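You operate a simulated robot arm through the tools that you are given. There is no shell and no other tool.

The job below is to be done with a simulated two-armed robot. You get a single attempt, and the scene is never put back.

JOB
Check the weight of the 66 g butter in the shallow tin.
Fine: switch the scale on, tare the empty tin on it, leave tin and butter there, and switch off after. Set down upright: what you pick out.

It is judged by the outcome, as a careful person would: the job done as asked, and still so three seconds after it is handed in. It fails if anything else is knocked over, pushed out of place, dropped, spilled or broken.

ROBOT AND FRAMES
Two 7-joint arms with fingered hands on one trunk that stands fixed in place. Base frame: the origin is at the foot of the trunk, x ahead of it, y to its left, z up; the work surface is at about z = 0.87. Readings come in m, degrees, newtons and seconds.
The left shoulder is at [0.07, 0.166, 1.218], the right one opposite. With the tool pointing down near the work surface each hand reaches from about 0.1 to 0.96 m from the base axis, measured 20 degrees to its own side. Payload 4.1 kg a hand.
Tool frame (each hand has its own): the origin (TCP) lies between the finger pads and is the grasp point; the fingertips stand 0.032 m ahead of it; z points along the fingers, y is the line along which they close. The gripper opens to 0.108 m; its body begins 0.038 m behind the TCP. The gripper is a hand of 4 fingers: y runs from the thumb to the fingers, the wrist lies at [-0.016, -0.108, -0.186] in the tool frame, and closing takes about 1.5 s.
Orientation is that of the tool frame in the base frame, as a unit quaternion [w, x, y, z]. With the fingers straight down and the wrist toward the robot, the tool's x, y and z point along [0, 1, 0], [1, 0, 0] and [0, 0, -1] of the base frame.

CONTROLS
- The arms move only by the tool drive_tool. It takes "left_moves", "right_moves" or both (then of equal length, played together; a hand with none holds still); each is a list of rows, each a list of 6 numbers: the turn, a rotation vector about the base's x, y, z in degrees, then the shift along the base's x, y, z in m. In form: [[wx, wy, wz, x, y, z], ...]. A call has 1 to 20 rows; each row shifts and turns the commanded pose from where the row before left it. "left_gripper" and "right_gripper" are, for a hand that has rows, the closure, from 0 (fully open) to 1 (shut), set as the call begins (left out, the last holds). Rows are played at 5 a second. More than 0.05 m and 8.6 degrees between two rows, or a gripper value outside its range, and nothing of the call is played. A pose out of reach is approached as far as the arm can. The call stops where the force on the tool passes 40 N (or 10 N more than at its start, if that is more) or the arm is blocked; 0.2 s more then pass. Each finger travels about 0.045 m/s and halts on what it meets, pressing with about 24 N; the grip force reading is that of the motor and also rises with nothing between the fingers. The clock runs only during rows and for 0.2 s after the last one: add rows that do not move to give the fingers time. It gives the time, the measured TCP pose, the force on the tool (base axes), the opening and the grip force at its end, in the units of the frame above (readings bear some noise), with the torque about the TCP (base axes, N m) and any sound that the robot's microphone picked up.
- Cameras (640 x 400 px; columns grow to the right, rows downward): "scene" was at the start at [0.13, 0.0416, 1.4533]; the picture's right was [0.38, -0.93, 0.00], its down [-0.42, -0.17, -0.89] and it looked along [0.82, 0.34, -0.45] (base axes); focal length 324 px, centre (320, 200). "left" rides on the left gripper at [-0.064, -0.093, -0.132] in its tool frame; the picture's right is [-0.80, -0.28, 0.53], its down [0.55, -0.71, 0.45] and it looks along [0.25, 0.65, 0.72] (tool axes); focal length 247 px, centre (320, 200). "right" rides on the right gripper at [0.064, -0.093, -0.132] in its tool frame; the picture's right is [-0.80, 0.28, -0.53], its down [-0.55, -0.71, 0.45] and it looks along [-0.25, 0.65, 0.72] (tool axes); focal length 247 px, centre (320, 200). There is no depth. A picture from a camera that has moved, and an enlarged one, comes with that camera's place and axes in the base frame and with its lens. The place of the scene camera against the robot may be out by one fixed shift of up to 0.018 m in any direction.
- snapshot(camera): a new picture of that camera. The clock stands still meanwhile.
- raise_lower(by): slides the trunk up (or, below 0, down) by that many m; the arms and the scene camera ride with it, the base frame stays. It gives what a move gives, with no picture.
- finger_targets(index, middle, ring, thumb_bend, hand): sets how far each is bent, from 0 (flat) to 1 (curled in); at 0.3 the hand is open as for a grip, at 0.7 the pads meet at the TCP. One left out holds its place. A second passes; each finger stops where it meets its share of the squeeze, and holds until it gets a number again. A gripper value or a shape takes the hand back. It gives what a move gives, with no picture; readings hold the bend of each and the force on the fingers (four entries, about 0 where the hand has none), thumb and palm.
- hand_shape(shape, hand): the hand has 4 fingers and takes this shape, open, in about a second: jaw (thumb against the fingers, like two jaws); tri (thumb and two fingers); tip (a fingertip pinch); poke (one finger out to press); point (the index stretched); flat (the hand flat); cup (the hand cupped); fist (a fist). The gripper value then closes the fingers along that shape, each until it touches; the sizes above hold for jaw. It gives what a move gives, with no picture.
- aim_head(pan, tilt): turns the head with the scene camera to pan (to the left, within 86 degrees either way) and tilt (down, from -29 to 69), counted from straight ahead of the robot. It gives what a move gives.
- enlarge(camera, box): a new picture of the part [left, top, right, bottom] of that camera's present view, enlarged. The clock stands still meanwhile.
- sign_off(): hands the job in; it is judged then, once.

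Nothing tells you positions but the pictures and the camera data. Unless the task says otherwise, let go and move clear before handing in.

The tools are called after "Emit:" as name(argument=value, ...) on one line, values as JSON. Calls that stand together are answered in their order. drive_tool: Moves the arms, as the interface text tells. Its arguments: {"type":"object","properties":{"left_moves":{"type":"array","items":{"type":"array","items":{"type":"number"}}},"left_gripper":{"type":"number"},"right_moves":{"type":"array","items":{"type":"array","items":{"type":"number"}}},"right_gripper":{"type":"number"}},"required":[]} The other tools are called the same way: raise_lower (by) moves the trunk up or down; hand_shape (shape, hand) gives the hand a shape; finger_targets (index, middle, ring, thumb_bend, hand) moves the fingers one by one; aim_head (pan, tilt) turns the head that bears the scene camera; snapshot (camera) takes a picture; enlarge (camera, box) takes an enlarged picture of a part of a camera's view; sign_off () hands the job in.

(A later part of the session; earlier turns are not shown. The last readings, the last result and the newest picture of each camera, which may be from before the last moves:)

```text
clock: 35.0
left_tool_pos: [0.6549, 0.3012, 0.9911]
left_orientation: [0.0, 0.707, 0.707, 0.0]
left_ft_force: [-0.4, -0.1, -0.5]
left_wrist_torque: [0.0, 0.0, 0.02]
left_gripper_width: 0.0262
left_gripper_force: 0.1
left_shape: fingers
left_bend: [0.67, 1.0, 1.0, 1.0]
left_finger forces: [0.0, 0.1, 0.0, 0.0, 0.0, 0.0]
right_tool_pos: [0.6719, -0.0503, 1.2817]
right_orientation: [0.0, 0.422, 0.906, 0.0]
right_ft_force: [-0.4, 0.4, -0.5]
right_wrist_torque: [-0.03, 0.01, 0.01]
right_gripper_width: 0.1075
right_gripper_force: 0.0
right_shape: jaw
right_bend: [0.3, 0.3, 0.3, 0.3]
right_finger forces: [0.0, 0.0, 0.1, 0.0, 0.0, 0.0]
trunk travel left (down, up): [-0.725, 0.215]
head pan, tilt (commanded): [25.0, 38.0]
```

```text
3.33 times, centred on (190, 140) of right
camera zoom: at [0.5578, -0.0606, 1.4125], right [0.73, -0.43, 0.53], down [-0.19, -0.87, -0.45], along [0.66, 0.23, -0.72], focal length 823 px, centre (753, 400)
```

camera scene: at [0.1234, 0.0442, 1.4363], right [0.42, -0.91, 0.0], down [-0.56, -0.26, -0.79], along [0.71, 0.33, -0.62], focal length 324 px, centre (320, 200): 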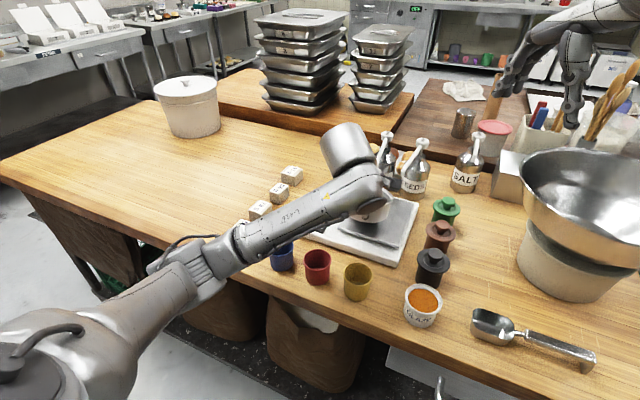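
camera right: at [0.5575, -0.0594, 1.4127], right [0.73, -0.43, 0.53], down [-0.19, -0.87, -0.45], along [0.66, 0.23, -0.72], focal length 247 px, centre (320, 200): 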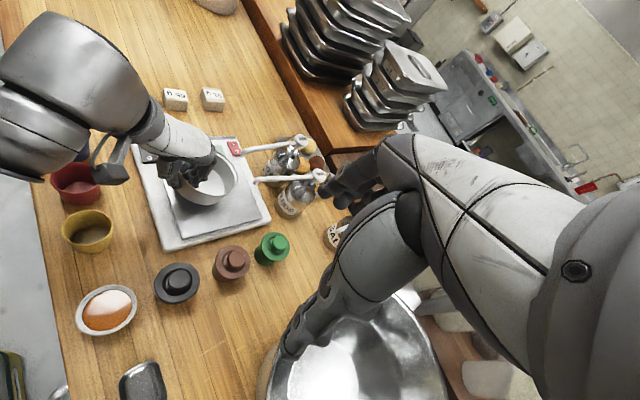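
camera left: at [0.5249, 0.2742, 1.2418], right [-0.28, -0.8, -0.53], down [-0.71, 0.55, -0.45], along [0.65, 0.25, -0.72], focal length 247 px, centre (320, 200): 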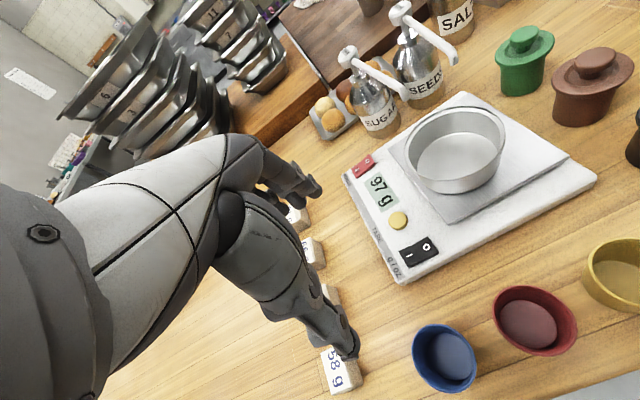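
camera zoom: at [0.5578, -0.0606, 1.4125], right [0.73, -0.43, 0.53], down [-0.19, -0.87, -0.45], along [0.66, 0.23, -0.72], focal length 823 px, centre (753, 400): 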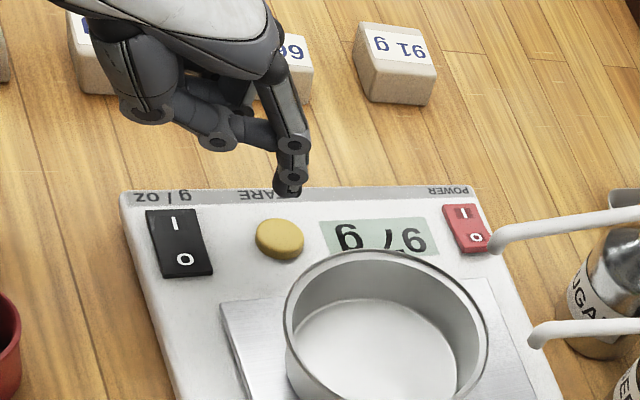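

The tip is aligned over the TARE button. I'll lower it in small steps until the button gives.

Emit:
drive_tool(left_moves=[[0, 0, 0, 0, 0.0015, -0.012], [0, 0, 0, 0, 0, -0.012], [0, 0, 0, 0, 0, -0.01], [0, 0, 0, 0, 0, -0.004], [0, 0, 0, 0, 0, -0.003], [0, 0, 0, 0, 0, 0]])

Emit:
enlarge(camera="right", box=[150, 90, 250, 170])

Emit:
enlarge(camera="left", box=[260, 130, 420, 250])

```text
clock: 36.4
left_tool_pos: [0.6568, 0.3029, 0.9527]
left_orientation: [0.0, 0.707, 0.707, 0.001]
left_ft_force: [-0.1, 1.1, -0.4]
left_wrist_torque: [-0.02, -0.04, 0.02]
left_gripper_width: 0.0261
left_gripper_force: 0.1
left_shape: fingers
left_bend: [0.67, 1.0, 1.0, 1.0]
left_finger forces: [0.0, 0.0, 0.0, 0.1, 0.0, 0.1]
right_tool_pos: [0.6709, -0.05, 1.2816]
right_orientation: [-0.001, 0.423, 0.906, 0.0]
right_ft_force: [-0.2, 0.0, 0.8]
right_wrist_torque: [0.01, -0.01, 0.0]
right_gripper_width: 0.1073
right_gripper_force: 0.0
right_shape: jaw
right_bend: [0.3, 0.3, 0.3, 0.3]
right_finger forces: [0.0, 0.0, 0.0, 0.0, 0.0, 0.1]
trunk travel left (down, up): [-0.725, 0.215]
head pan, tilt (commanded): [25.0, 38.0]
```

```text
5.00 times, centred on (200, 130) of right
camera zoom: at [0.5578, -0.0603, 1.4125], right [0.73, -0.43, 0.53], down [-0.19, -0.87, -0.45], along [0.66, 0.23, -0.72], focal length 1235 px, centre (920, 550)
```

zoom: 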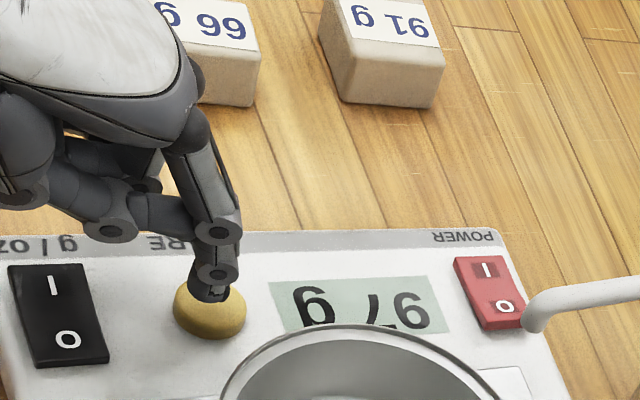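

```text
3.33 times, centred on (340, 190) of left
camera zoom: at [0.564, 0.2392, 1.0814], right [-0.28, -0.8, -0.53], down [-0.71, 0.55, -0.45], along [0.65, 0.25, -0.72], focal length 823 px, centre (253, 233)
```

zoom: 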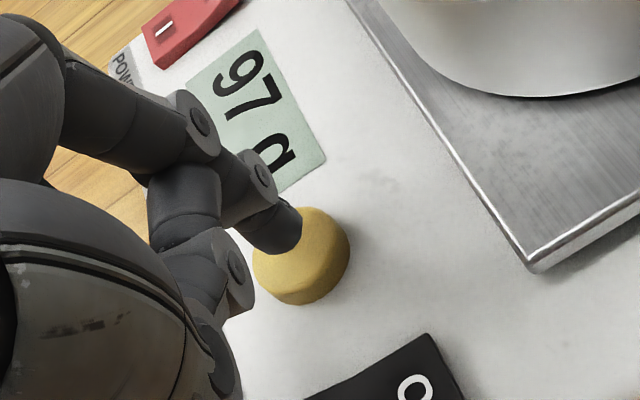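

Emit:
drive_tool(left_moves=[[0, 0, 0, 0, 0, -0.003], [0, 0, 0, 0, 0, -0.003], [0, 0, 0, 0, 0, -0.002], [0, 0, 0, 0, 0, 0]])

Emit:
enlarge(camera="right", box=[150, 90, 250, 170])

```text
clock: 37.4
left_tool_pos: [0.6572, 0.3022, 0.9427]
left_orientation: [0.0, 0.707, 0.707, 0.001]
left_ft_force: [0.2, 0.7, 0.2]
left_wrist_torque: [-0.01, -0.02, 0.0]
left_gripper_width: 0.0257
left_gripper_force: 0.0
left_shape: fingers
left_bend: [0.67, 1.0, 1.0, 1.0]
left_finger forces: [0.0, 0.1, 0.1, 0.0, 0.0, 0.0]
right_tool_pos: [0.6708, -0.0494, 1.2814]
right_orientation: [0.0, 0.422, 0.907, -0.001]
right_ft_force: [-0.2, 1.3, -0.1]
right_wrist_torque: [0.01, -0.01, 0.0]
right_gripper_width: 0.1077
right_gripper_force: 0.2
right_shape: jaw
right_bend: [0.3, 0.3, 0.3, 0.3]
right_finger forces: [0.0, 0.1, 0.0, 0.0, 0.0, 0.0]
trunk travel left (down, up): [-0.725, 0.215]
head pan, tilt (commanded): [25.0, 38.0]
```

```text
5.00 times, centred on (200, 130) of right
camera zoom: at [0.5578, -0.0603, 1.4125], right [0.73, -0.43, 0.53], down [-0.19, -0.87, -0.45], along [0.66, 0.23, -0.72], focal length 1235 px, centre (920, 550)
```

zoom: 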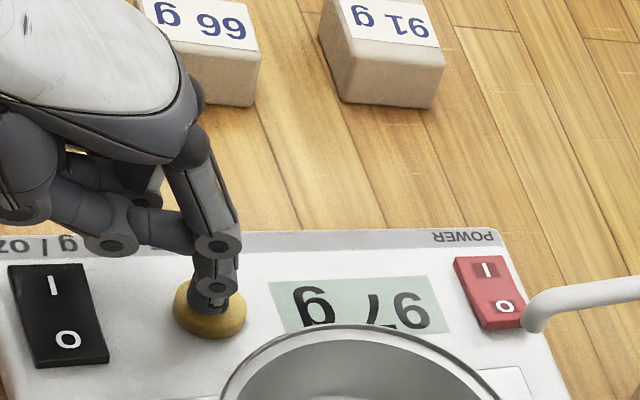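

There's no contact yet and the display still shows 97 g. I'll keep going down gently.

Emit:
drive_tool(left_moves=[[0, 0, 0, 0, 0, -0.002], [0, 0, 0, 0, 0, -0.002], [0, 0, 0, 0, 0, 0]])

Emit:
enlarge(camera="right", box=[150, 90, 250, 170])

```text
clock: 38.2
left_tool_pos: [0.6566, 0.3023, 0.9404]
left_orientation: [0.0, 0.708, 0.707, 0.0]
left_ft_force: [-1.0, -0.4, 0.9]
left_wrist_torque: [-0.04, -0.1, -0.03]
left_gripper_width: 0.026
left_gripper_force: 1.3
left_shape: fingers
left_bend: [0.67, 1.0, 1.0, 0.99]
left_finger forces: [1.7, 0.1, 0.0, 0.0, 0.0, 0.0]
right_tool_pos: [0.6711, -0.0508, 1.2822]
right_orientation: [0.0, 0.422, 0.906, 0.0]
right_ft_force: [-0.2, -0.6, 0.3]
right_wrist_torque: [0.01, 0.02, 0.02]
right_gripper_width: 0.1076
right_gripper_force: 0.1
right_shape: jaw
right_bend: [0.3, 0.3, 0.3, 0.3]
right_finger forces: [0.0, 0.0, 0.0, 0.0, 0.1, 0.1]
trunk travel left (down, up): [-0.725, 0.215]
head pan, tilt (commanded): [25.0, 38.0]
heard: click
```

```text
5.00 times, centred on (200, 130) of right
camera zoom: at [0.5575, -0.0605, 1.4126], right [0.73, -0.43, 0.53], down [-0.19, -0.87, -0.45], along [0.66, 0.23, -0.72], focal length 1235 px, centre (920, 550)
```

zoom: 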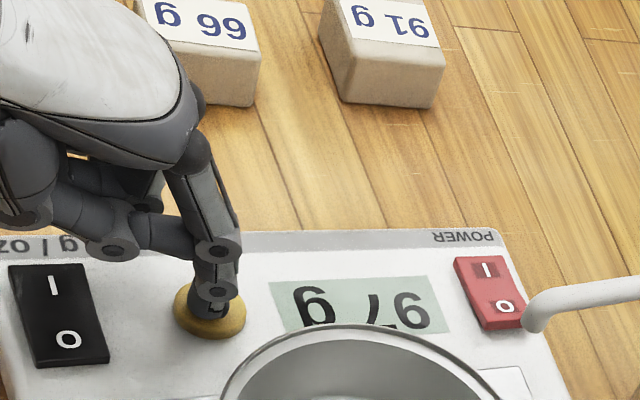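

I heard a click but the display hasn't changed yet. I'll hold for a moment and look again.

Emit:
drive_tool(left_moves=[[0, 0, 0, 0, 0, 0], [0, 0, 0, 0, 0, 0], [0, 0, 0, 0, 0, 0]])

Emit:
enlarge(camera="right", box=[150, 90, 250, 170])

```text
clock: 39.0
left_tool_pos: [0.6575, 0.3024, 0.9405]
left_orientation: [0.0, 0.707, 0.707, 0.0]
left_ft_force: [-0.4, -1.2, 2.2]
left_wrist_torque: [-0.03, -0.09, -0.04]
left_gripper_width: 0.0257
left_gripper_force: 0.8
left_shape: fingers
left_bend: [0.67, 1.0, 1.0, 0.99]
left_finger forces: [1.9, 0.0, 0.0, 0.0, 0.0, 0.0]
right_tool_pos: [0.6714, -0.0503, 1.2812]
right_orientation: [0.0, 0.422, 0.906, 0.0]
right_ft_force: [0.0, 0.4, -1.3]
right_wrist_torque: [-0.02, 0.0, 0.0]
right_gripper_width: 0.1074
right_gripper_force: 0.0
right_shape: jaw
right_bend: [0.3, 0.3, 0.3, 0.3]
right_finger forces: [0.0, 0.0, 0.0, 0.1, 0.0, 0.1]
trunk travel left (down, up): [-0.725, 0.215]
head pan, tilt (commanded): [25.0, 38.0]
```

```text
5.00 times, centred on (200, 130) of right
camera zoom: at [0.5575, -0.0605, 1.4126], right [0.73, -0.43, 0.53], down [-0.19, -0.87, -0.45], along [0.66, 0.23, -0.72], focal length 1235 px, centre (920, 550)
```

zoom: 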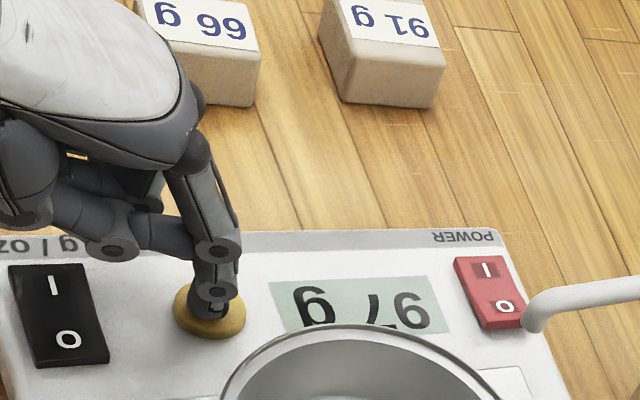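

The display still reads 97 g, so I'll press 1.5 mm further.

Emit:
drive_tool(left_moves=[[0, 0, 0, 0, 0, -0.0015], [0, 0, 0, 0, 0, 0], [0, 0, 0, 0, 0, 0]])

Emit:
enlarge(camera="right", box=[150, 90, 250, 170])

```text
clock: 39.8
left_tool_pos: [0.6571, 0.3026, 0.9395]
left_orientation: [0.001, 0.708, 0.707, 0.0]
left_ft_force: [-0.2, -1.8, 1.5]
left_wrist_torque: [-0.05, -0.14, -0.04]
left_gripper_width: 0.0256
left_gripper_force: 2.4
left_shape: fingers
left_bend: [0.67, 1.0, 1.0, 0.99]
left_finger forces: [3.0, 0.1, 0.1, 0.1, 0.1, 0.0]
right_tool_pos: [0.6716, -0.0493, 1.2815]
right_orientation: [0.0, 0.422, 0.906, -0.001]
right_ft_force: [0.4, 0.6, -0.5]
right_wrist_torque: [0.01, 0.01, -0.02]
right_gripper_width: 0.1078
right_gripper_force: 0.0
right_shape: jaw
right_bend: [0.3, 0.3, 0.3, 0.3]
right_finger forces: [0.0, 0.1, 0.1, 0.0, 0.1, 0.1]
trunk travel left (down, up): [-0.725, 0.215]
head pan, tilt (commanded): [25.0, 38.0]
```

```text
5.00 times, centred on (200, 130) of right
camera zoom: at [0.5572, -0.0606, 1.4128], right [0.73, -0.43, 0.53], down [-0.19, -0.87, -0.45], along [0.66, 0.23, -0.72], focal length 1235 px, centre (920, 550)
```

zoom: 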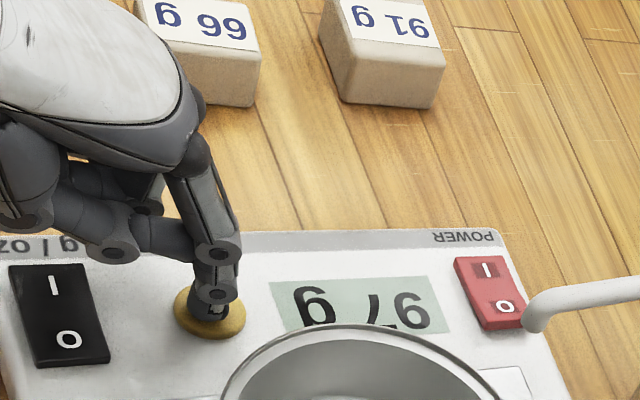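

I'll release the button and see whether the tare registers.

Emit:
drive_tool(left_moves=[[0, 0, 0, 0, 0, 0.003], [0, 0, 0, 0, 0, 0.006], [0, 0, 0, 0, 0, 0.01], [0, 0, 0, 0, 0, 0], [0, 0, 0, 0, 0, 0]])

Emit:
enlarge(camera="right", box=[150, 90, 250, 170])

Emit:
enlarge(camera="left", box=[260, 130, 420, 250])

```text
clock: 41.0
left_tool_pos: [0.6581, 0.3033, 0.9573]
left_orientation: [0.0, 0.708, 0.707, -0.001]
left_ft_force: [0.8, -0.2, 0.0]
left_wrist_torque: [0.02, 0.0, -0.02]
left_gripper_width: 0.0253
left_gripper_force: 0.0
left_shape: fingers
left_bend: [0.67, 1.0, 1.0, 0.99]
left_finger forces: [0.0, 0.1, 0.0, 0.0, 0.1, 0.1]
right_tool_pos: [0.6712, -0.0481, 1.2804]
right_orientation: [0.0, 0.423, 0.906, 0.001]
right_ft_force: [0.1, 0.5, 0.1]
right_wrist_torque: [0.01, 0.0, 0.01]
right_gripper_width: 0.1074
right_gripper_force: 0.0
right_shape: jaw
right_bend: [0.3, 0.3, 0.3, 0.3]
right_finger forces: [0.1, 0.0, 0.1, 0.0, 0.0, 0.1]
trunk travel left (down, up): [-0.725, 0.215]
head pan, tilt (commanded): [25.0, 38.0]
```

```text
5.00 times, centred on (200, 130) of right
camera zoom: at [0.5578, -0.0603, 1.4125], right [0.73, -0.43, 0.53], down [-0.19, -0.87, -0.45], along [0.66, 0.23, -0.72], focal length 1235 px, centre (920, 550)
```

zoom: 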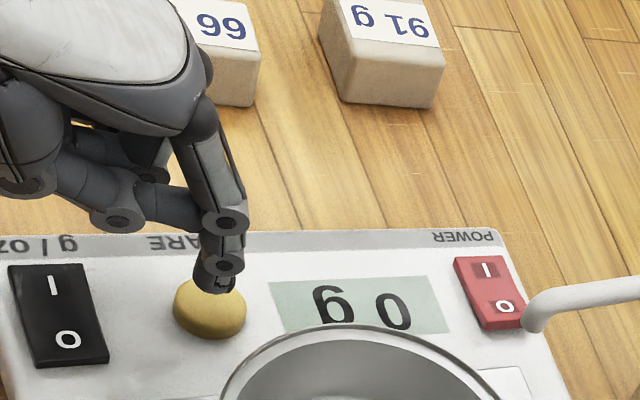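

```text
3.33 times, centred on (340, 190) of left
camera zoom: at [0.5662, 0.2394, 1.0872], right [-0.28, -0.8, -0.53], down [-0.71, 0.55, -0.45], along [0.65, 0.25, -0.72], focal length 823 px, centre (253, 233)
```

zoom: 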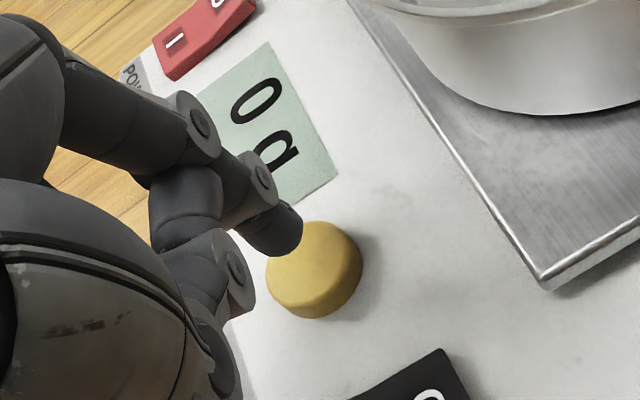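

The display now reads 0 g, so the empty tin is tared. Next I'll raise the hand, move toward the 66 g butter, open to jaw shape and look closely.

Emit:
drive_tool(left_moves=[[0, 0, 0, 0, 0, 0.03], [0, 0, 0, 0, 0, 0.04], [0, 0, 0, 0, 0.01, 0.04], [0, 0, 0, 0.01, 0.03, 0.015], [0, 0, 0, 0.01, 0.03, 0], [0, 0, 0, 0.01, 0.03, 0], [0, 0, 0, 0.01, 0.03, 0], [0, 0, 0, 0, 0, 0]])

Emit:
hand_shape(hand="left", shape="jaw")

Emit:
snapshot(camera="left")

Emit:
enlarge(camera="right", box=[40, 50, 260, 210])

Emit:
enlarge(camera="scene", box=[220, 120, 420, 260])

```text
clock: 42.8
left_tool_pos: [0.6975, 0.4312, 1.083]
left_orientation: [-0.001, 0.707, 0.707, 0.001]
left_ft_force: [-0.6, 0.5, 1.4]
left_wrist_torque: [0.03, -0.01, 0.0]
left_gripper_width: 0.0253
left_gripper_force: 0.0
left_shape: fingers
left_bend: [0.67, 1.0, 1.0, 0.99]
left_finger forces: [0.1, 0.0, 0.0, 0.1, 0.0, 0.0]
right_tool_pos: [0.6715, -0.0506, 1.2806]
right_orientation: [0.0, 0.423, 0.906, -0.001]
right_ft_force: [-0.4, -0.8, 0.6]
right_wrist_torque: [0.03, 0.0, -0.01]
right_gripper_width: 0.1074
right_gripper_force: 0.1
right_shape: jaw
right_bend: [0.3, 0.3, 0.3, 0.3]
right_finger forces: [0.0, 0.1, 0.0, 0.0, 0.1, 0.1]
trunk travel left (down, up): [-0.725, 0.215]
head pan, tilt (commanded): [25.0, 38.0]
```

```text
clock: 43.7
left_tool_pos: [0.6968, 0.4305, 1.0832]
left_orientation: [0.0, 0.707, 0.707, 0.0]
left_ft_force: [-0.2, 0.4, 1.5]
left_wrist_torque: [0.01, -0.02, -0.02]
left_gripper_width: 0.1075
left_gripper_force: 0.1
left_shape: jaw
left_bend: [0.3, 0.3, 0.3, 0.3]
left_finger forces: [0.1, 0.0, 0.0, 0.0, 0.1, 0.0]
right_tool_pos: [0.6707, -0.0501, 1.2807]
right_orientation: [-0.001, 0.422, 0.906, -0.002]
right_ft_force: [0.4, 0.3, 0.1]
right_wrist_torque: [0.0, -0.02, -0.02]
right_gripper_width: 0.1077
right_gripper_force: 0.0
right_shape: jaw
right_bend: [0.3, 0.3, 0.3, 0.3]
right_finger forces: [0.0, 0.0, 0.0, 0.0, 0.1, 0.1]
trunk travel left (down, up): [-0.725, 0.215]
head pan, tilt (commanded): [25.0, 38.0]
```

```text
taken
camera left: at [0.6058, 0.3673, 1.2128], right [-0.28, -0.8, -0.53], down [-0.71, 0.55, -0.45], along [0.65, 0.25, -0.72], focal length 247 px, centre (320, 200)
```

left: 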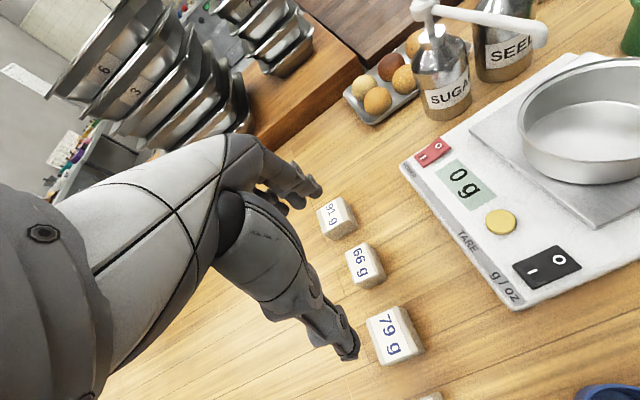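

```text
2.50 times, centred on (150, 130) of right
camera zoom: at [0.5578, -0.0601, 1.4125], right [0.73, -0.43, 0.53], down [-0.19, -0.87, -0.45], along [0.66, 0.23, -0.72], focal length 617 px, centre (745, 375)
```

zoom: 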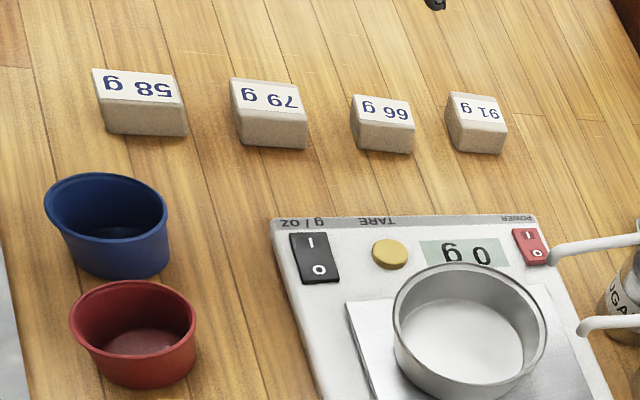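

```text
2.86 times, centred on (320, 190) of scene
camera zoom: at [0.1237, 0.0434, 1.4363], right [0.42, -0.91, 0.0], down [-0.56, -0.26, -0.79], along [0.71, 0.33, -0.62], focal length 925 px, centre (320, 229)
```

zoom: 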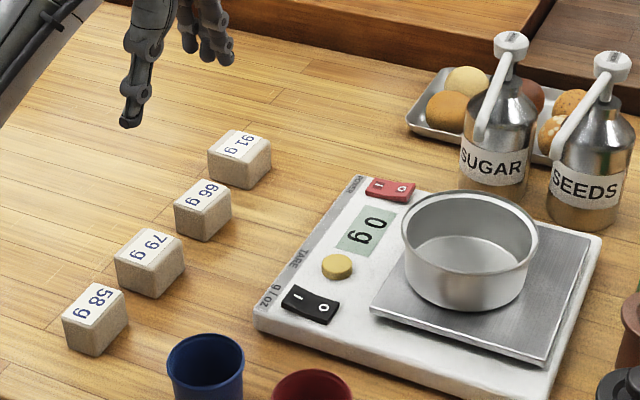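

The tin reads 0 g and the butter row is clear. I'll zoom in on the 66 g block to find its exact position and orientation.

Emit:
enlarge(camera="left", box=[300, 180, 440, 380])

Emit:
enlarge(camera="right", box=[120, 70, 250, 130])

```text
2.00 times, centred on (370, 280) of left
camera zoom: at [0.6058, 0.3673, 1.2128], right [-0.28, -0.8, -0.53], down [-0.71, 0.55, -0.45], along [0.65, 0.25, -0.72], focal length 494 px, centre (220, 40)
```

zoom: 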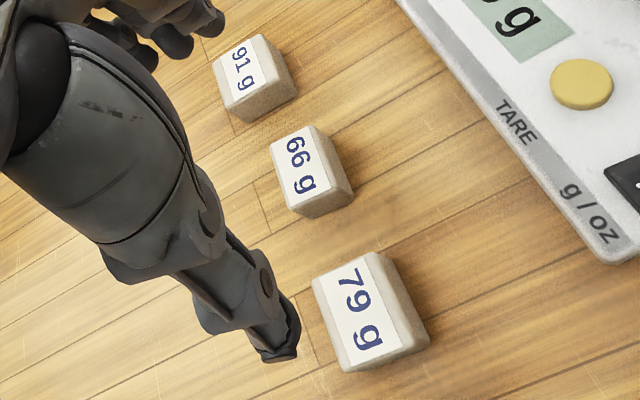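

```text
4.92 times, centred on (185, 100) of right
camera zoom: at [0.5578, -0.0601, 1.4125], right [0.73, -0.43, 0.53], down [-0.19, -0.87, -0.45], along [0.66, 0.23, -0.72], focal length 1216 px, centre (985, 692)
```

zoom: 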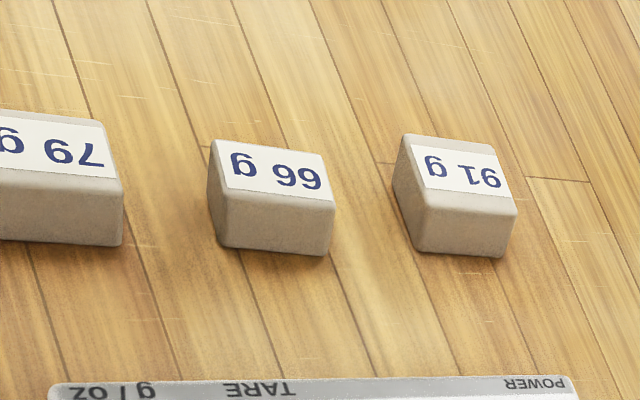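

The block's top face is about 0.049 × 0.034 m, centred near (0.747, 0.454) with its top at about 0.908 and turned about -7°. I want to close across the short side, which is along y and clear of the neighbouring blocks. I'll turn the left hand about +83° at a safe height and move the right arm further away.

Emit:
drive_tool(left_moves=[[0, 0, 8.3, 0.004, 0, 0.002], [0, 0, 8.3, 0.004, 0, 0.002], [0, 0, 8.3, 0.004, 0, 0.002], [0, 0, 8.3, 0.004, 0, 0.002], [0, 0, 8.3, 0.004, 0, 0.002], [0, 0, 0, 0, 0, 0]], right_moves=[[0, 0, 0, -0.008, -0.028, 0.008], [0, 0, 0, -0.008, -0.028, 0.008], [0, 0, 0, -0.008, -0.028, 0.008], [0, 0, 0, -0.008, -0.028, 0.008], [0, 0, 0, -0.008, -0.028, 0.008], [0, 0, 0, 0, 0, 0]])

Emit:
snapshot(camera="scene")

Emit:
snapshot(camera="right")

```text
clock: 45.1
left_tool_pos: [0.7168, 0.4333, 1.0913]
left_orientation: [-0.001, 0.411, 0.912, 0.0]
left_ft_force: [-0.1, 0.5, 0.3]
left_wrist_torque: [-0.01, 0.01, 0.0]
left_gripper_width: 0.1077
left_gripper_force: 0.2
left_shape: jaw
left_bend: [0.3, 0.3, 0.3, 0.3]
left_finger forces: [0.1, 0.0, 0.0, 0.1, 0.0, 0.0]
right_tool_pos: [0.6581, -0.0968, 1.294]
right_orientation: [0.001, 0.423, 0.906, 0.0]
right_ft_force: [0.0, 0.5, 0.2]
right_wrist_torque: [-0.02, 0.02, 0.02]
right_gripper_width: 0.1076
right_gripper_force: 0.1
right_shape: jaw
right_bend: [0.3, 0.3, 0.3, 0.3]
right_finger forces: [0.0, 0.0, 0.1, 0.0, 0.1, 0.0]
right hand out of reach, approached as far as the arm can: row 2, 3, 4, 5
trunk travel left (down, up): [-0.725, 0.215]
head pan, tilt (commanded): [25.0, 38.0]
```

```text
taken
camera scene: at [0.1234, 0.0438, 1.4363], right [0.42, -0.91, 0.0], down [-0.56, -0.26, -0.79], along [0.71, 0.33, -0.62], focal length 324 px, centre (320, 200)
```

scene: 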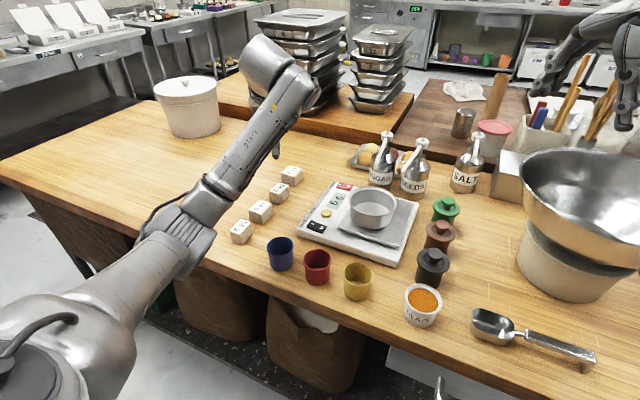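

```text
taken
camera right: at [0.544, -0.1072, 1.4254], right [0.73, -0.43, 0.53], down [-0.19, -0.87, -0.45], along [0.66, 0.23, -0.72], focal length 247 px, centre (320, 200)
```

right: 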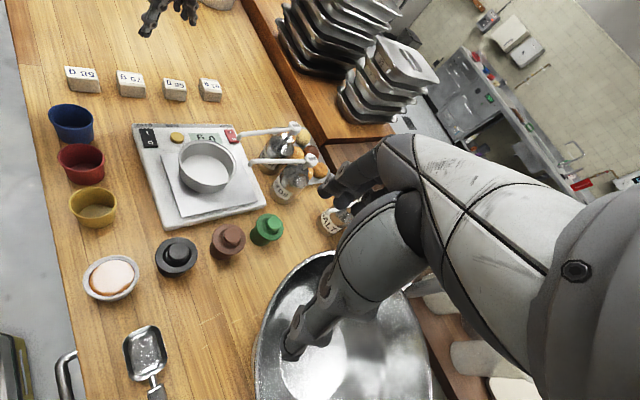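

The first half of the turn went cleanly, so I'll continue turning the left hand to about +83°.

Emit:
drive_tool(left_moves=[[0, 0, 8.3, 0.003, 0.002, 0.001], [0, 0, 8.3, 0.003, 0.002, 0.001], [0, 0, 8.3, 0.003, 0.002, 0.001], [0, 0, 8.3, 0.003, 0.002, 0], [0, 0, 8.3, 0.003, 0.002, 0], [0, 0, 0, 0, 0, 0]])

Emit:
snapshot(camera="scene")

Emit:
snapshot(camera="left")

Emit:
snapshot(camera="right")

```text
clock: 46.5
left_tool_pos: [0.7322, 0.4433, 1.0945]
left_orientation: [0.0, 0.06, 0.998, -0.001]
left_ft_force: [0.4, 0.0, 0.4]
left_wrist_torque: [-0.01, 0.0, 0.0]
left_gripper_width: 0.1076
left_gripper_force: 0.2
left_shape: jaw
left_bend: [0.3, 0.3, 0.3, 0.3]
left_finger forces: [0.0, 0.0, 0.0, 0.0, 0.0, 0.1]
right_tool_pos: [0.6588, -0.097, 1.2947]
right_orientation: [0.0, 0.424, 0.906, 0.0]
right_ft_force: [0.7, 0.7, -0.4]
right_wrist_torque: [-0.01, -0.02, 0.0]
right_gripper_width: 0.1077
right_gripper_force: 0.1
right_shape: jaw
right_bend: [0.3, 0.3, 0.3, 0.3]
right_finger forces: [0.0, 0.0, 0.0, 0.1, 0.0, 0.0]
trunk travel left (down, up): [-0.725, 0.215]
head pan, tilt (commanded): [25.0, 38.0]
```

```text
taken
camera scene: at [0.1235, 0.0435, 1.4363], right [0.42, -0.91, 0.0], down [-0.56, -0.26, -0.79], along [0.71, 0.33, -0.62], focal length 324 px, centre (320, 200)
```

scene: 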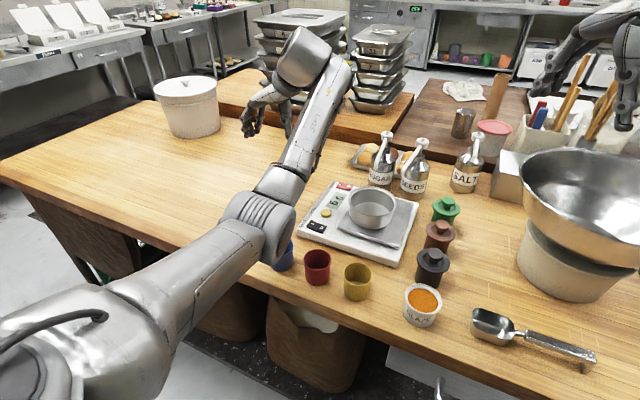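

```text
taken
camera left: at [0.7854, 0.3437, 1.2257], right [0.76, -0.38, -0.53], down [-0.63, -0.63, -0.45], along [-0.17, 0.67, -0.72], focal length 247 px, centre (320, 200)
```

left: 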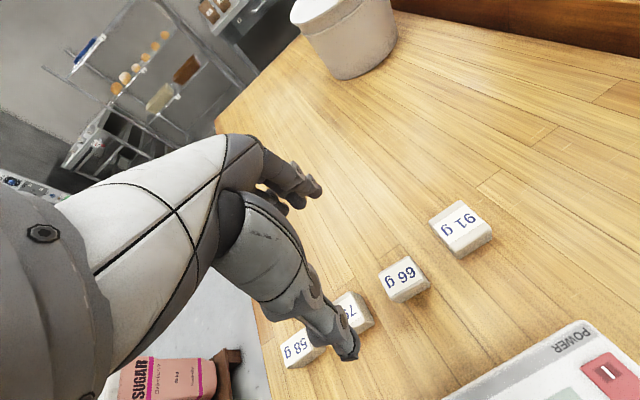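

```text
taken
camera right: at [0.5441, -0.1075, 1.4253], right [0.73, -0.43, 0.53], down [-0.19, -0.87, -0.45], along [0.66, 0.23, -0.72], focal length 247 px, centre (320, 200)
```

right: 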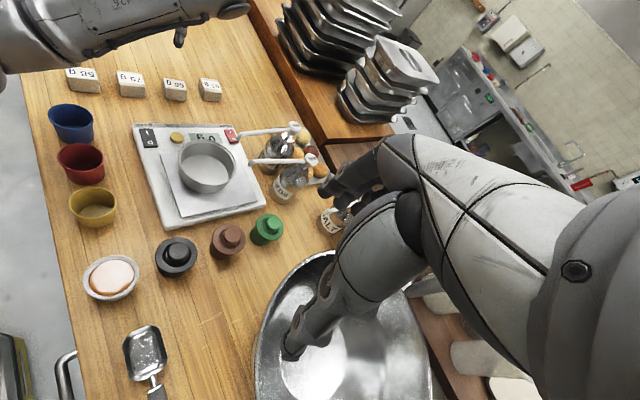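

The hand is now turned to +83° and the arm is clear of everything. I'll zoom in on the 66 g block from this camera position.

Emit:
enlarge(camera="left", box=[260, 160, 500, 360])

Emit:
enlarge(camera="right", box=[100, 50, 240, 120])

```text
2.00 times, centred on (380, 260) of left
camera zoom: at [0.7854, 0.3437, 1.2257], right [0.76, -0.38, -0.53], down [-0.63, -0.63, -0.45], along [-0.17, 0.67, -0.72], focal length 494 px, centre (200, 80)
```

zoom: 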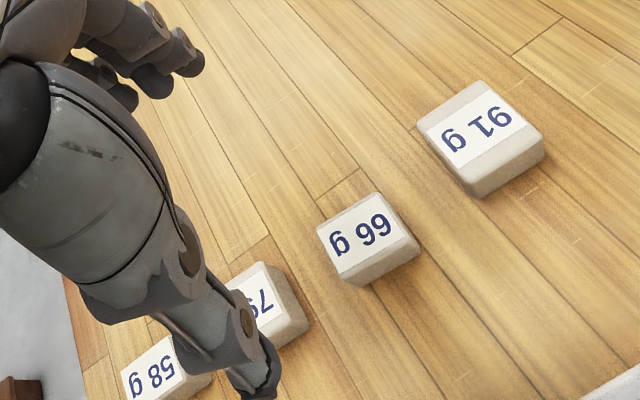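

```text
4.57 times, centred on (170, 85) of right
camera zoom: at [0.5441, -0.1075, 1.4253], right [0.73, -0.43, 0.53], down [-0.19, -0.87, -0.45], along [0.66, 0.23, -0.72], focal length 1129 px, centre (1006, 726)
```

zoom: 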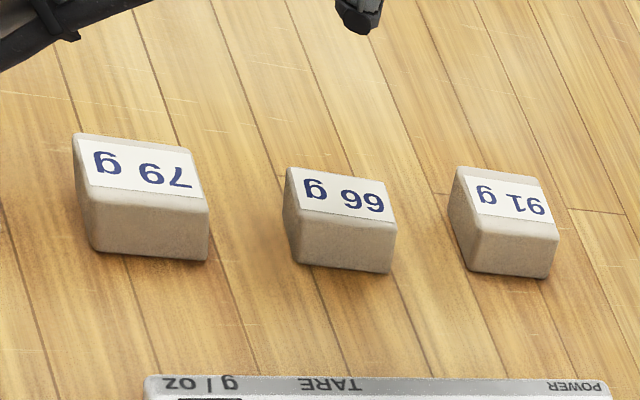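

The block centre is near (0.7485, 0.4535), which both views confirm. To fit inside the tin more easily I'll use the narrower thumb-and-two-fingers shape, so I'll check its geometry first.

Emit:
hand_shape(hand="left", shape="tri")

Emit:
enlarge(camera="left", box=[220, 140, 440, 360])

Emit:
enlarge(camera="scene", box=[210, 60, 330, 170])

```text
clock: 47.4
left_tool_pos: [0.7315, 0.4422, 1.0962]
left_orientation: [0.0, 0.062, 0.998, 0.0]
left_ft_force: [0.1, 0.4, -0.1]
left_wrist_torque: [0.0, -0.03, 0.0]
left_gripper_width: 0.1078
left_gripper_force: 0.1
left_shape: tri
left_bend: [0.3, 0.3, 0.99, 0.3]
left_finger forces: [0.0, 0.1, 0.1, 0.1, 0.0, 0.0]
right_tool_pos: [0.6571, -0.0973, 1.2949]
right_orientation: [-0.001, 0.423, 0.906, 0.001]
right_ft_force: [0.0, -0.8, -0.5]
right_wrist_torque: [0.0, 0.02, 0.01]
right_gripper_width: 0.1077
right_gripper_force: 0.0
right_shape: jaw
right_bend: [0.3, 0.3, 0.3, 0.3]
right_finger forces: [0.0, 0.0, 0.0, 0.0, 0.0, 0.0]
trunk travel left (down, up): [-0.725, 0.215]
head pan, tilt (commanded): [25.0, 38.0]
```

```text
1.82 times, centred on (330, 250) of left
camera zoom: at [0.7854, 0.3435, 1.2256], right [0.76, -0.38, -0.53], down [-0.63, -0.63, -0.45], along [-0.17, 0.68, -0.72], focal length 449 px, centre (302, 109)
```

zoom: 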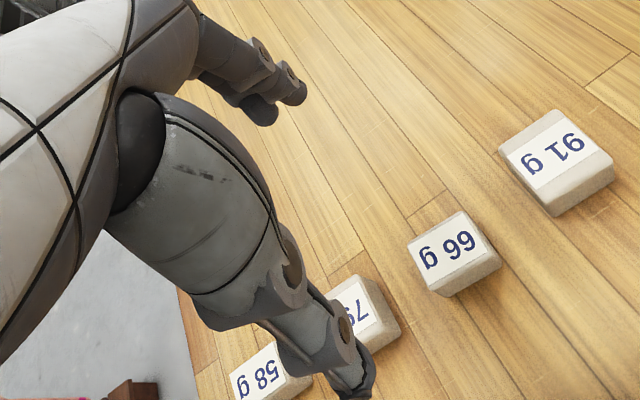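

```text
3.64 times, centred on (270, 115) of scene
camera zoom: at [0.1238, 0.0431, 1.4362], right [0.42, -0.91, 0.0], down [-0.56, -0.26, -0.79], along [0.71, 0.33, -0.62], focal length 1177 px, centre (502, 509)
```

zoom: 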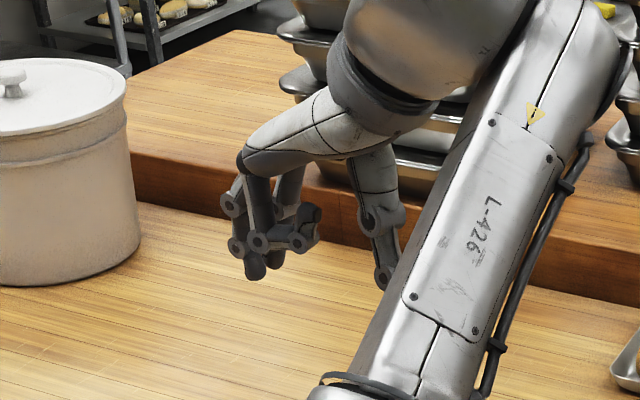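

The tri shape keeps the index and middle fingers opposite the thumb. I'll move over the block and stop with the fingertips a few centimetres above its top.

Emit:
drive_tool(left_moves=[[0, 0, 0, 0.007, 0.0063, -0.02], [0, 0, 0, 0.007, 0.0063, -0.03], [0, 0, 0, 0.007, 0.0064, -0.03], [0, 0, 0, 0, 0, -0.03], [0, 0, 0, 0, 0, -0.01], [0, 0, 0, 0, 0, 0]])

Emit:
enlarge(camera="left", box=[220, 140, 440, 360])

Emit:
snapshot(camera="scene")

Emit:
snapshot(camera="right")

```text
clock: 48.8
left_tool_pos: [0.7523, 0.4607, 0.9751]
left_orientation: [0.0, 0.061, 0.998, 0.0]
left_ft_force: [-0.9, -0.6, 0.3]
left_wrist_torque: [-0.02, 0.0, -0.01]
left_gripper_width: 0.1078
left_gripper_force: 0.0
left_shape: tri
left_bend: [0.3, 0.3, 0.99, 0.3]
left_finger forces: [0.1, 0.1, 0.1, 0.1, 0.0, 0.0]
right_tool_pos: [0.6578, -0.0967, 1.2942]
right_orientation: [0.0, 0.423, 0.906, 0.001]
right_ft_force: [0.8, 0.0, -0.1]
right_wrist_torque: [0.01, 0.01, -0.01]
right_gripper_width: 0.1077
right_gripper_force: 0.0
right_shape: jaw
right_bend: [0.3, 0.3, 0.3, 0.3]
right_finger forces: [0.0, 0.0, 0.0, 0.0, 0.0, 0.0]
trunk travel left (down, up): [-0.725, 0.215]
head pan, tilt (commanded): [25.0, 38.0]
```

```text
1.82 times, centred on (330, 250) of left
camera zoom: at [0.8057, 0.363, 1.1046], right [0.76, -0.38, -0.53], down [-0.63, -0.63, -0.45], along [-0.17, 0.67, -0.72], focal length 449 px, centre (302, 109)
```

zoom: 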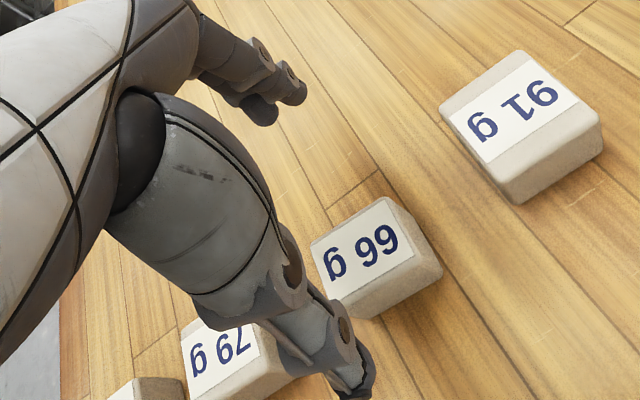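

```text
taken
camera scene: at [0.1236, 0.0431, 1.4363], right [0.42, -0.91, 0.0], down [-0.56, -0.26, -0.79], along [0.71, 0.33, -0.62], focal length 324 px, centre (320, 200)
```

scene: 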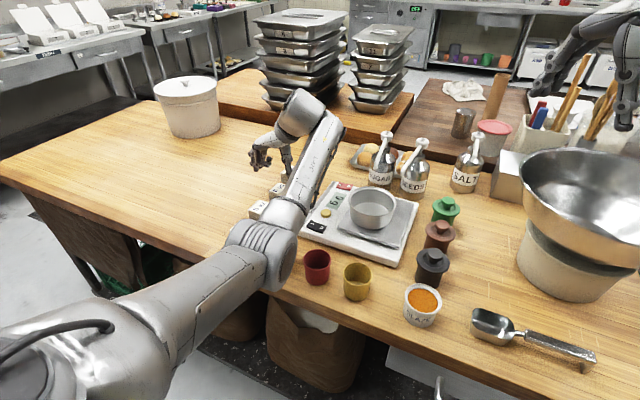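

```text
taken
camera right: at [0.5443, -0.1078, 1.4252], right [0.73, -0.43, 0.53], down [-0.19, -0.87, -0.45], along [0.66, 0.23, -0.72], focal length 247 px, centre (320, 200)
```

right: 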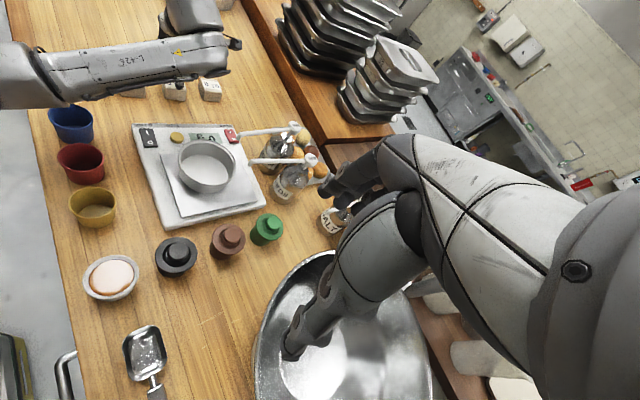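

The elbow joint looks low and close to the blue cup, so I'll inspect that before I go lower.

Emit:
enlarge(camera="right", box=[0, 0, 240, 160])

Emit:
enlarge(camera="scene", box=[200, 150, 360, 310])

```text
2.50 times, centred on (120, 80) of right
camera zoom: at [0.5443, -0.1078, 1.4252], right [0.73, -0.43, 0.53], down [-0.19, -0.87, -0.45], along [0.66, 0.23, -0.72], focal length 617 px, centre (820, 500)
```

zoom: 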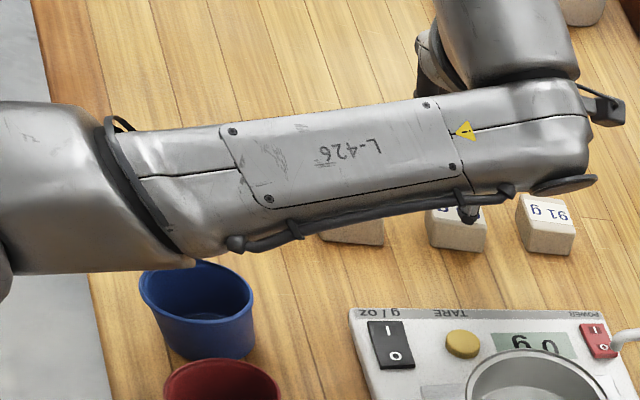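

```text
2.50 times, centred on (280, 230) of scene
camera zoom: at [0.1236, 0.0431, 1.4363], right [0.42, -0.91, 0.0], down [-0.56, -0.26, -0.79], along [0.71, 0.33, -0.62], focal length 809 px, centre (420, 125)
```

zoom: 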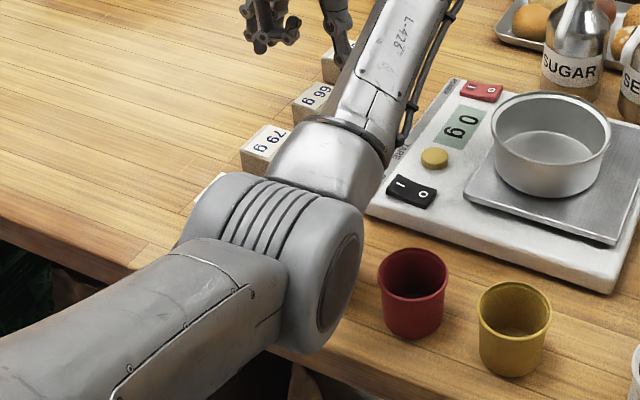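

The elbow's underside is only a few centimetres above the blue cup. I'll raise the trunk 0.12 m so the arm reaches down from higher up, then check again.

Emit:
raise_lower(by=0.12)

Emit:
snapshot(camera="scene")

Emit:
snapshot(camera="right")

```text
clock: 50.3
left_tool_pos: [0.7531, 0.4624, 1.0931]
left_orientation: [-0.001, 0.061, 0.998, 0.0]
left_ft_force: [-0.6, -0.1, 0.2]
left_wrist_torque: [0.0, -0.03, 0.01]
left_gripper_width: 0.1076
left_gripper_force: 0.0
left_shape: tri
left_bend: [0.3, 0.3, 0.99, 0.3]
left_finger forces: [0.0, 0.1, 0.0, 0.1, 0.1, 0.0]
right_tool_pos: [0.6582, -0.0967, 1.4147]
right_orientation: [0.0, 0.424, 0.906, 0.001]
right_ft_force: [-0.1, -0.1, 0.4]
right_wrist_torque: [-0.02, -0.01, -0.02]
right_gripper_width: 0.1076
right_gripper_force: 0.1
right_shape: jaw
right_bend: [0.3, 0.3, 0.3, 0.3]
right_finger forces: [0.0, 0.0, 0.0, 0.0, 0.1, 0.0]
trunk travel left (down, up): [-0.845, 0.095]
head pan, tilt (commanded): [25.0, 38.0]
```

```text
taken
camera scene: at [0.124, 0.0432, 1.5562], right [0.42, -0.91, 0.0], down [-0.56, -0.26, -0.79], along [0.71, 0.33, -0.62], focal length 324 px, centre (320, 200)
```

scene: 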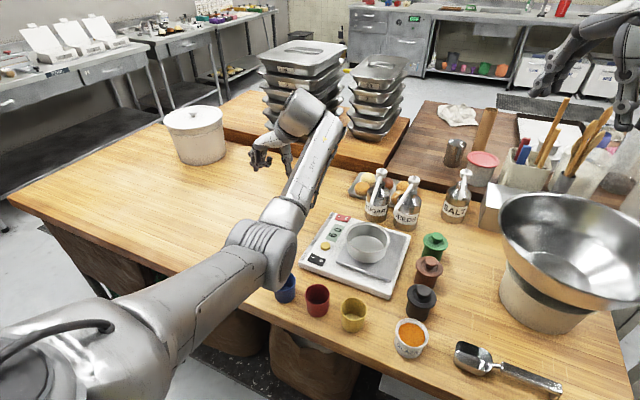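

```text
taken
camera right: at [0.5447, -0.1078, 1.545], right [0.73, -0.43, 0.53], down [-0.19, -0.87, -0.45], along [0.66, 0.23, -0.72], focal length 247 px, centre (320, 200)
```

right: 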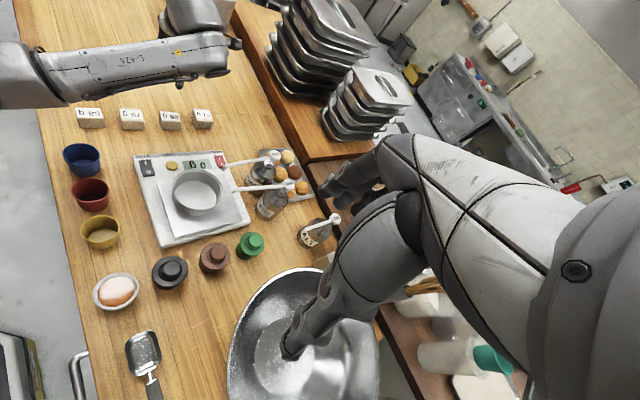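

The arm now hangs well above the cups. I'll bring the hand back down above the block and recheck the elbow.

Emit:
drive_tool(left_moves=[[0, 0, 0, 0, 0, -0.03], [0, 0, 0, 0, 0, -0.03], [0, 0, 0, 0, 0, -0.03], [0, 0, 0, 0, 0, -0.03], [0, 0, 0, 0, 0, 0]])

Emit:
enlarge(camera="scene", box=[200, 90, 420, 310])

Emit:
enlarge(camera="right", box=[0, 0, 240, 200])

Emit:
enlarge(camera="left", box=[220, 140, 440, 360])

```text
clock: 51.5
left_tool_pos: [0.7526, 0.4636, 0.9734]
left_orientation: [0.0, 0.061, 0.998, 0.0]
left_ft_force: [0.9, 0.2, 0.3]
left_wrist_torque: [0.0, -0.04, 0.0]
left_gripper_width: 0.1079
left_gripper_force: 0.0
left_shape: tri
left_bend: [0.3, 0.3, 0.99, 0.3]
left_finger forces: [0.0, 0.0, 0.0, 0.0, 0.0, 0.0]
right_tool_pos: [0.6574, -0.0976, 1.4134]
right_orientation: [0.0, 0.424, 0.906, -0.001]
right_ft_force: [-0.1, 0.0, 0.1]
right_wrist_torque: [0.01, -0.03, -0.05]
right_gripper_width: 0.1076
right_gripper_force: 0.1
right_shape: jaw
right_bend: [0.3, 0.3, 0.3, 0.3]
right_finger forces: [0.1, 0.0, 0.0, 0.0, 0.1, 0.1]
trunk travel left (down, up): [-0.845, 0.095]
head pan, tilt (commanded): [25.0, 38.0]
```

```text
1.82 times, centred on (310, 200) of scene
camera zoom: at [0.1236, 0.0431, 1.5563], right [0.42, -0.91, 0.0], down [-0.56, -0.26, -0.79], along [0.71, 0.33, -0.62], focal length 588 px, centre (338, 200)
```

zoom: 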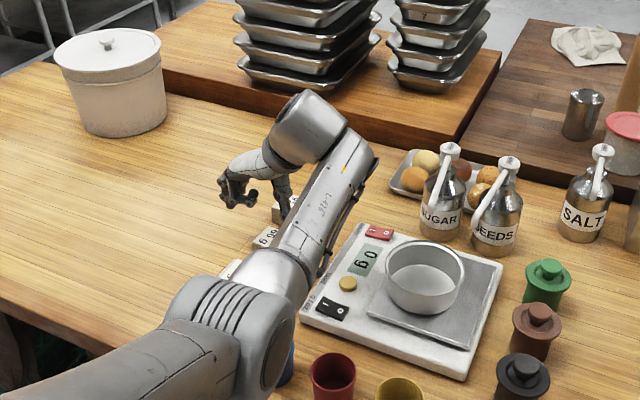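

```text
2.00 times, centred on (120, 100) of right
camera zoom: at [0.5443, -0.1079, 1.5452], right [0.73, -0.43, 0.53], down [-0.19, -0.87, -0.45], along [0.66, 0.23, -0.72], focal length 494 px, centre (720, 400)
```

zoom: 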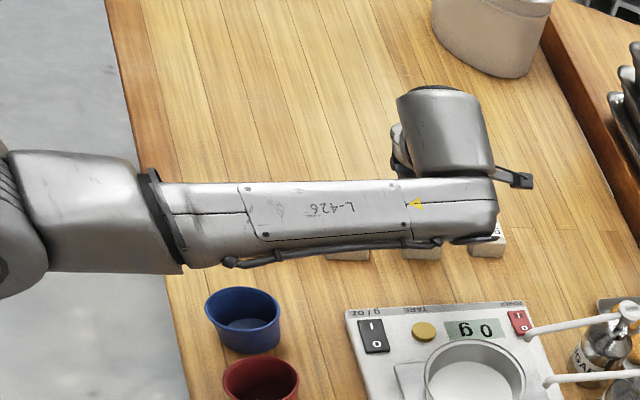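

```text
1.82 times, centred on (330, 250) of left
camera zoom: at [0.8063, 0.3643, 1.1034], right [0.76, -0.38, -0.53], down [-0.63, -0.63, -0.45], along [-0.17, 0.68, -0.72], focal length 449 px, centre (302, 109)
```

zoom: 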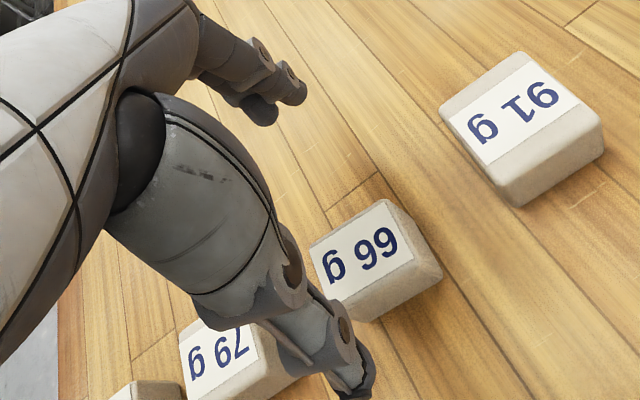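

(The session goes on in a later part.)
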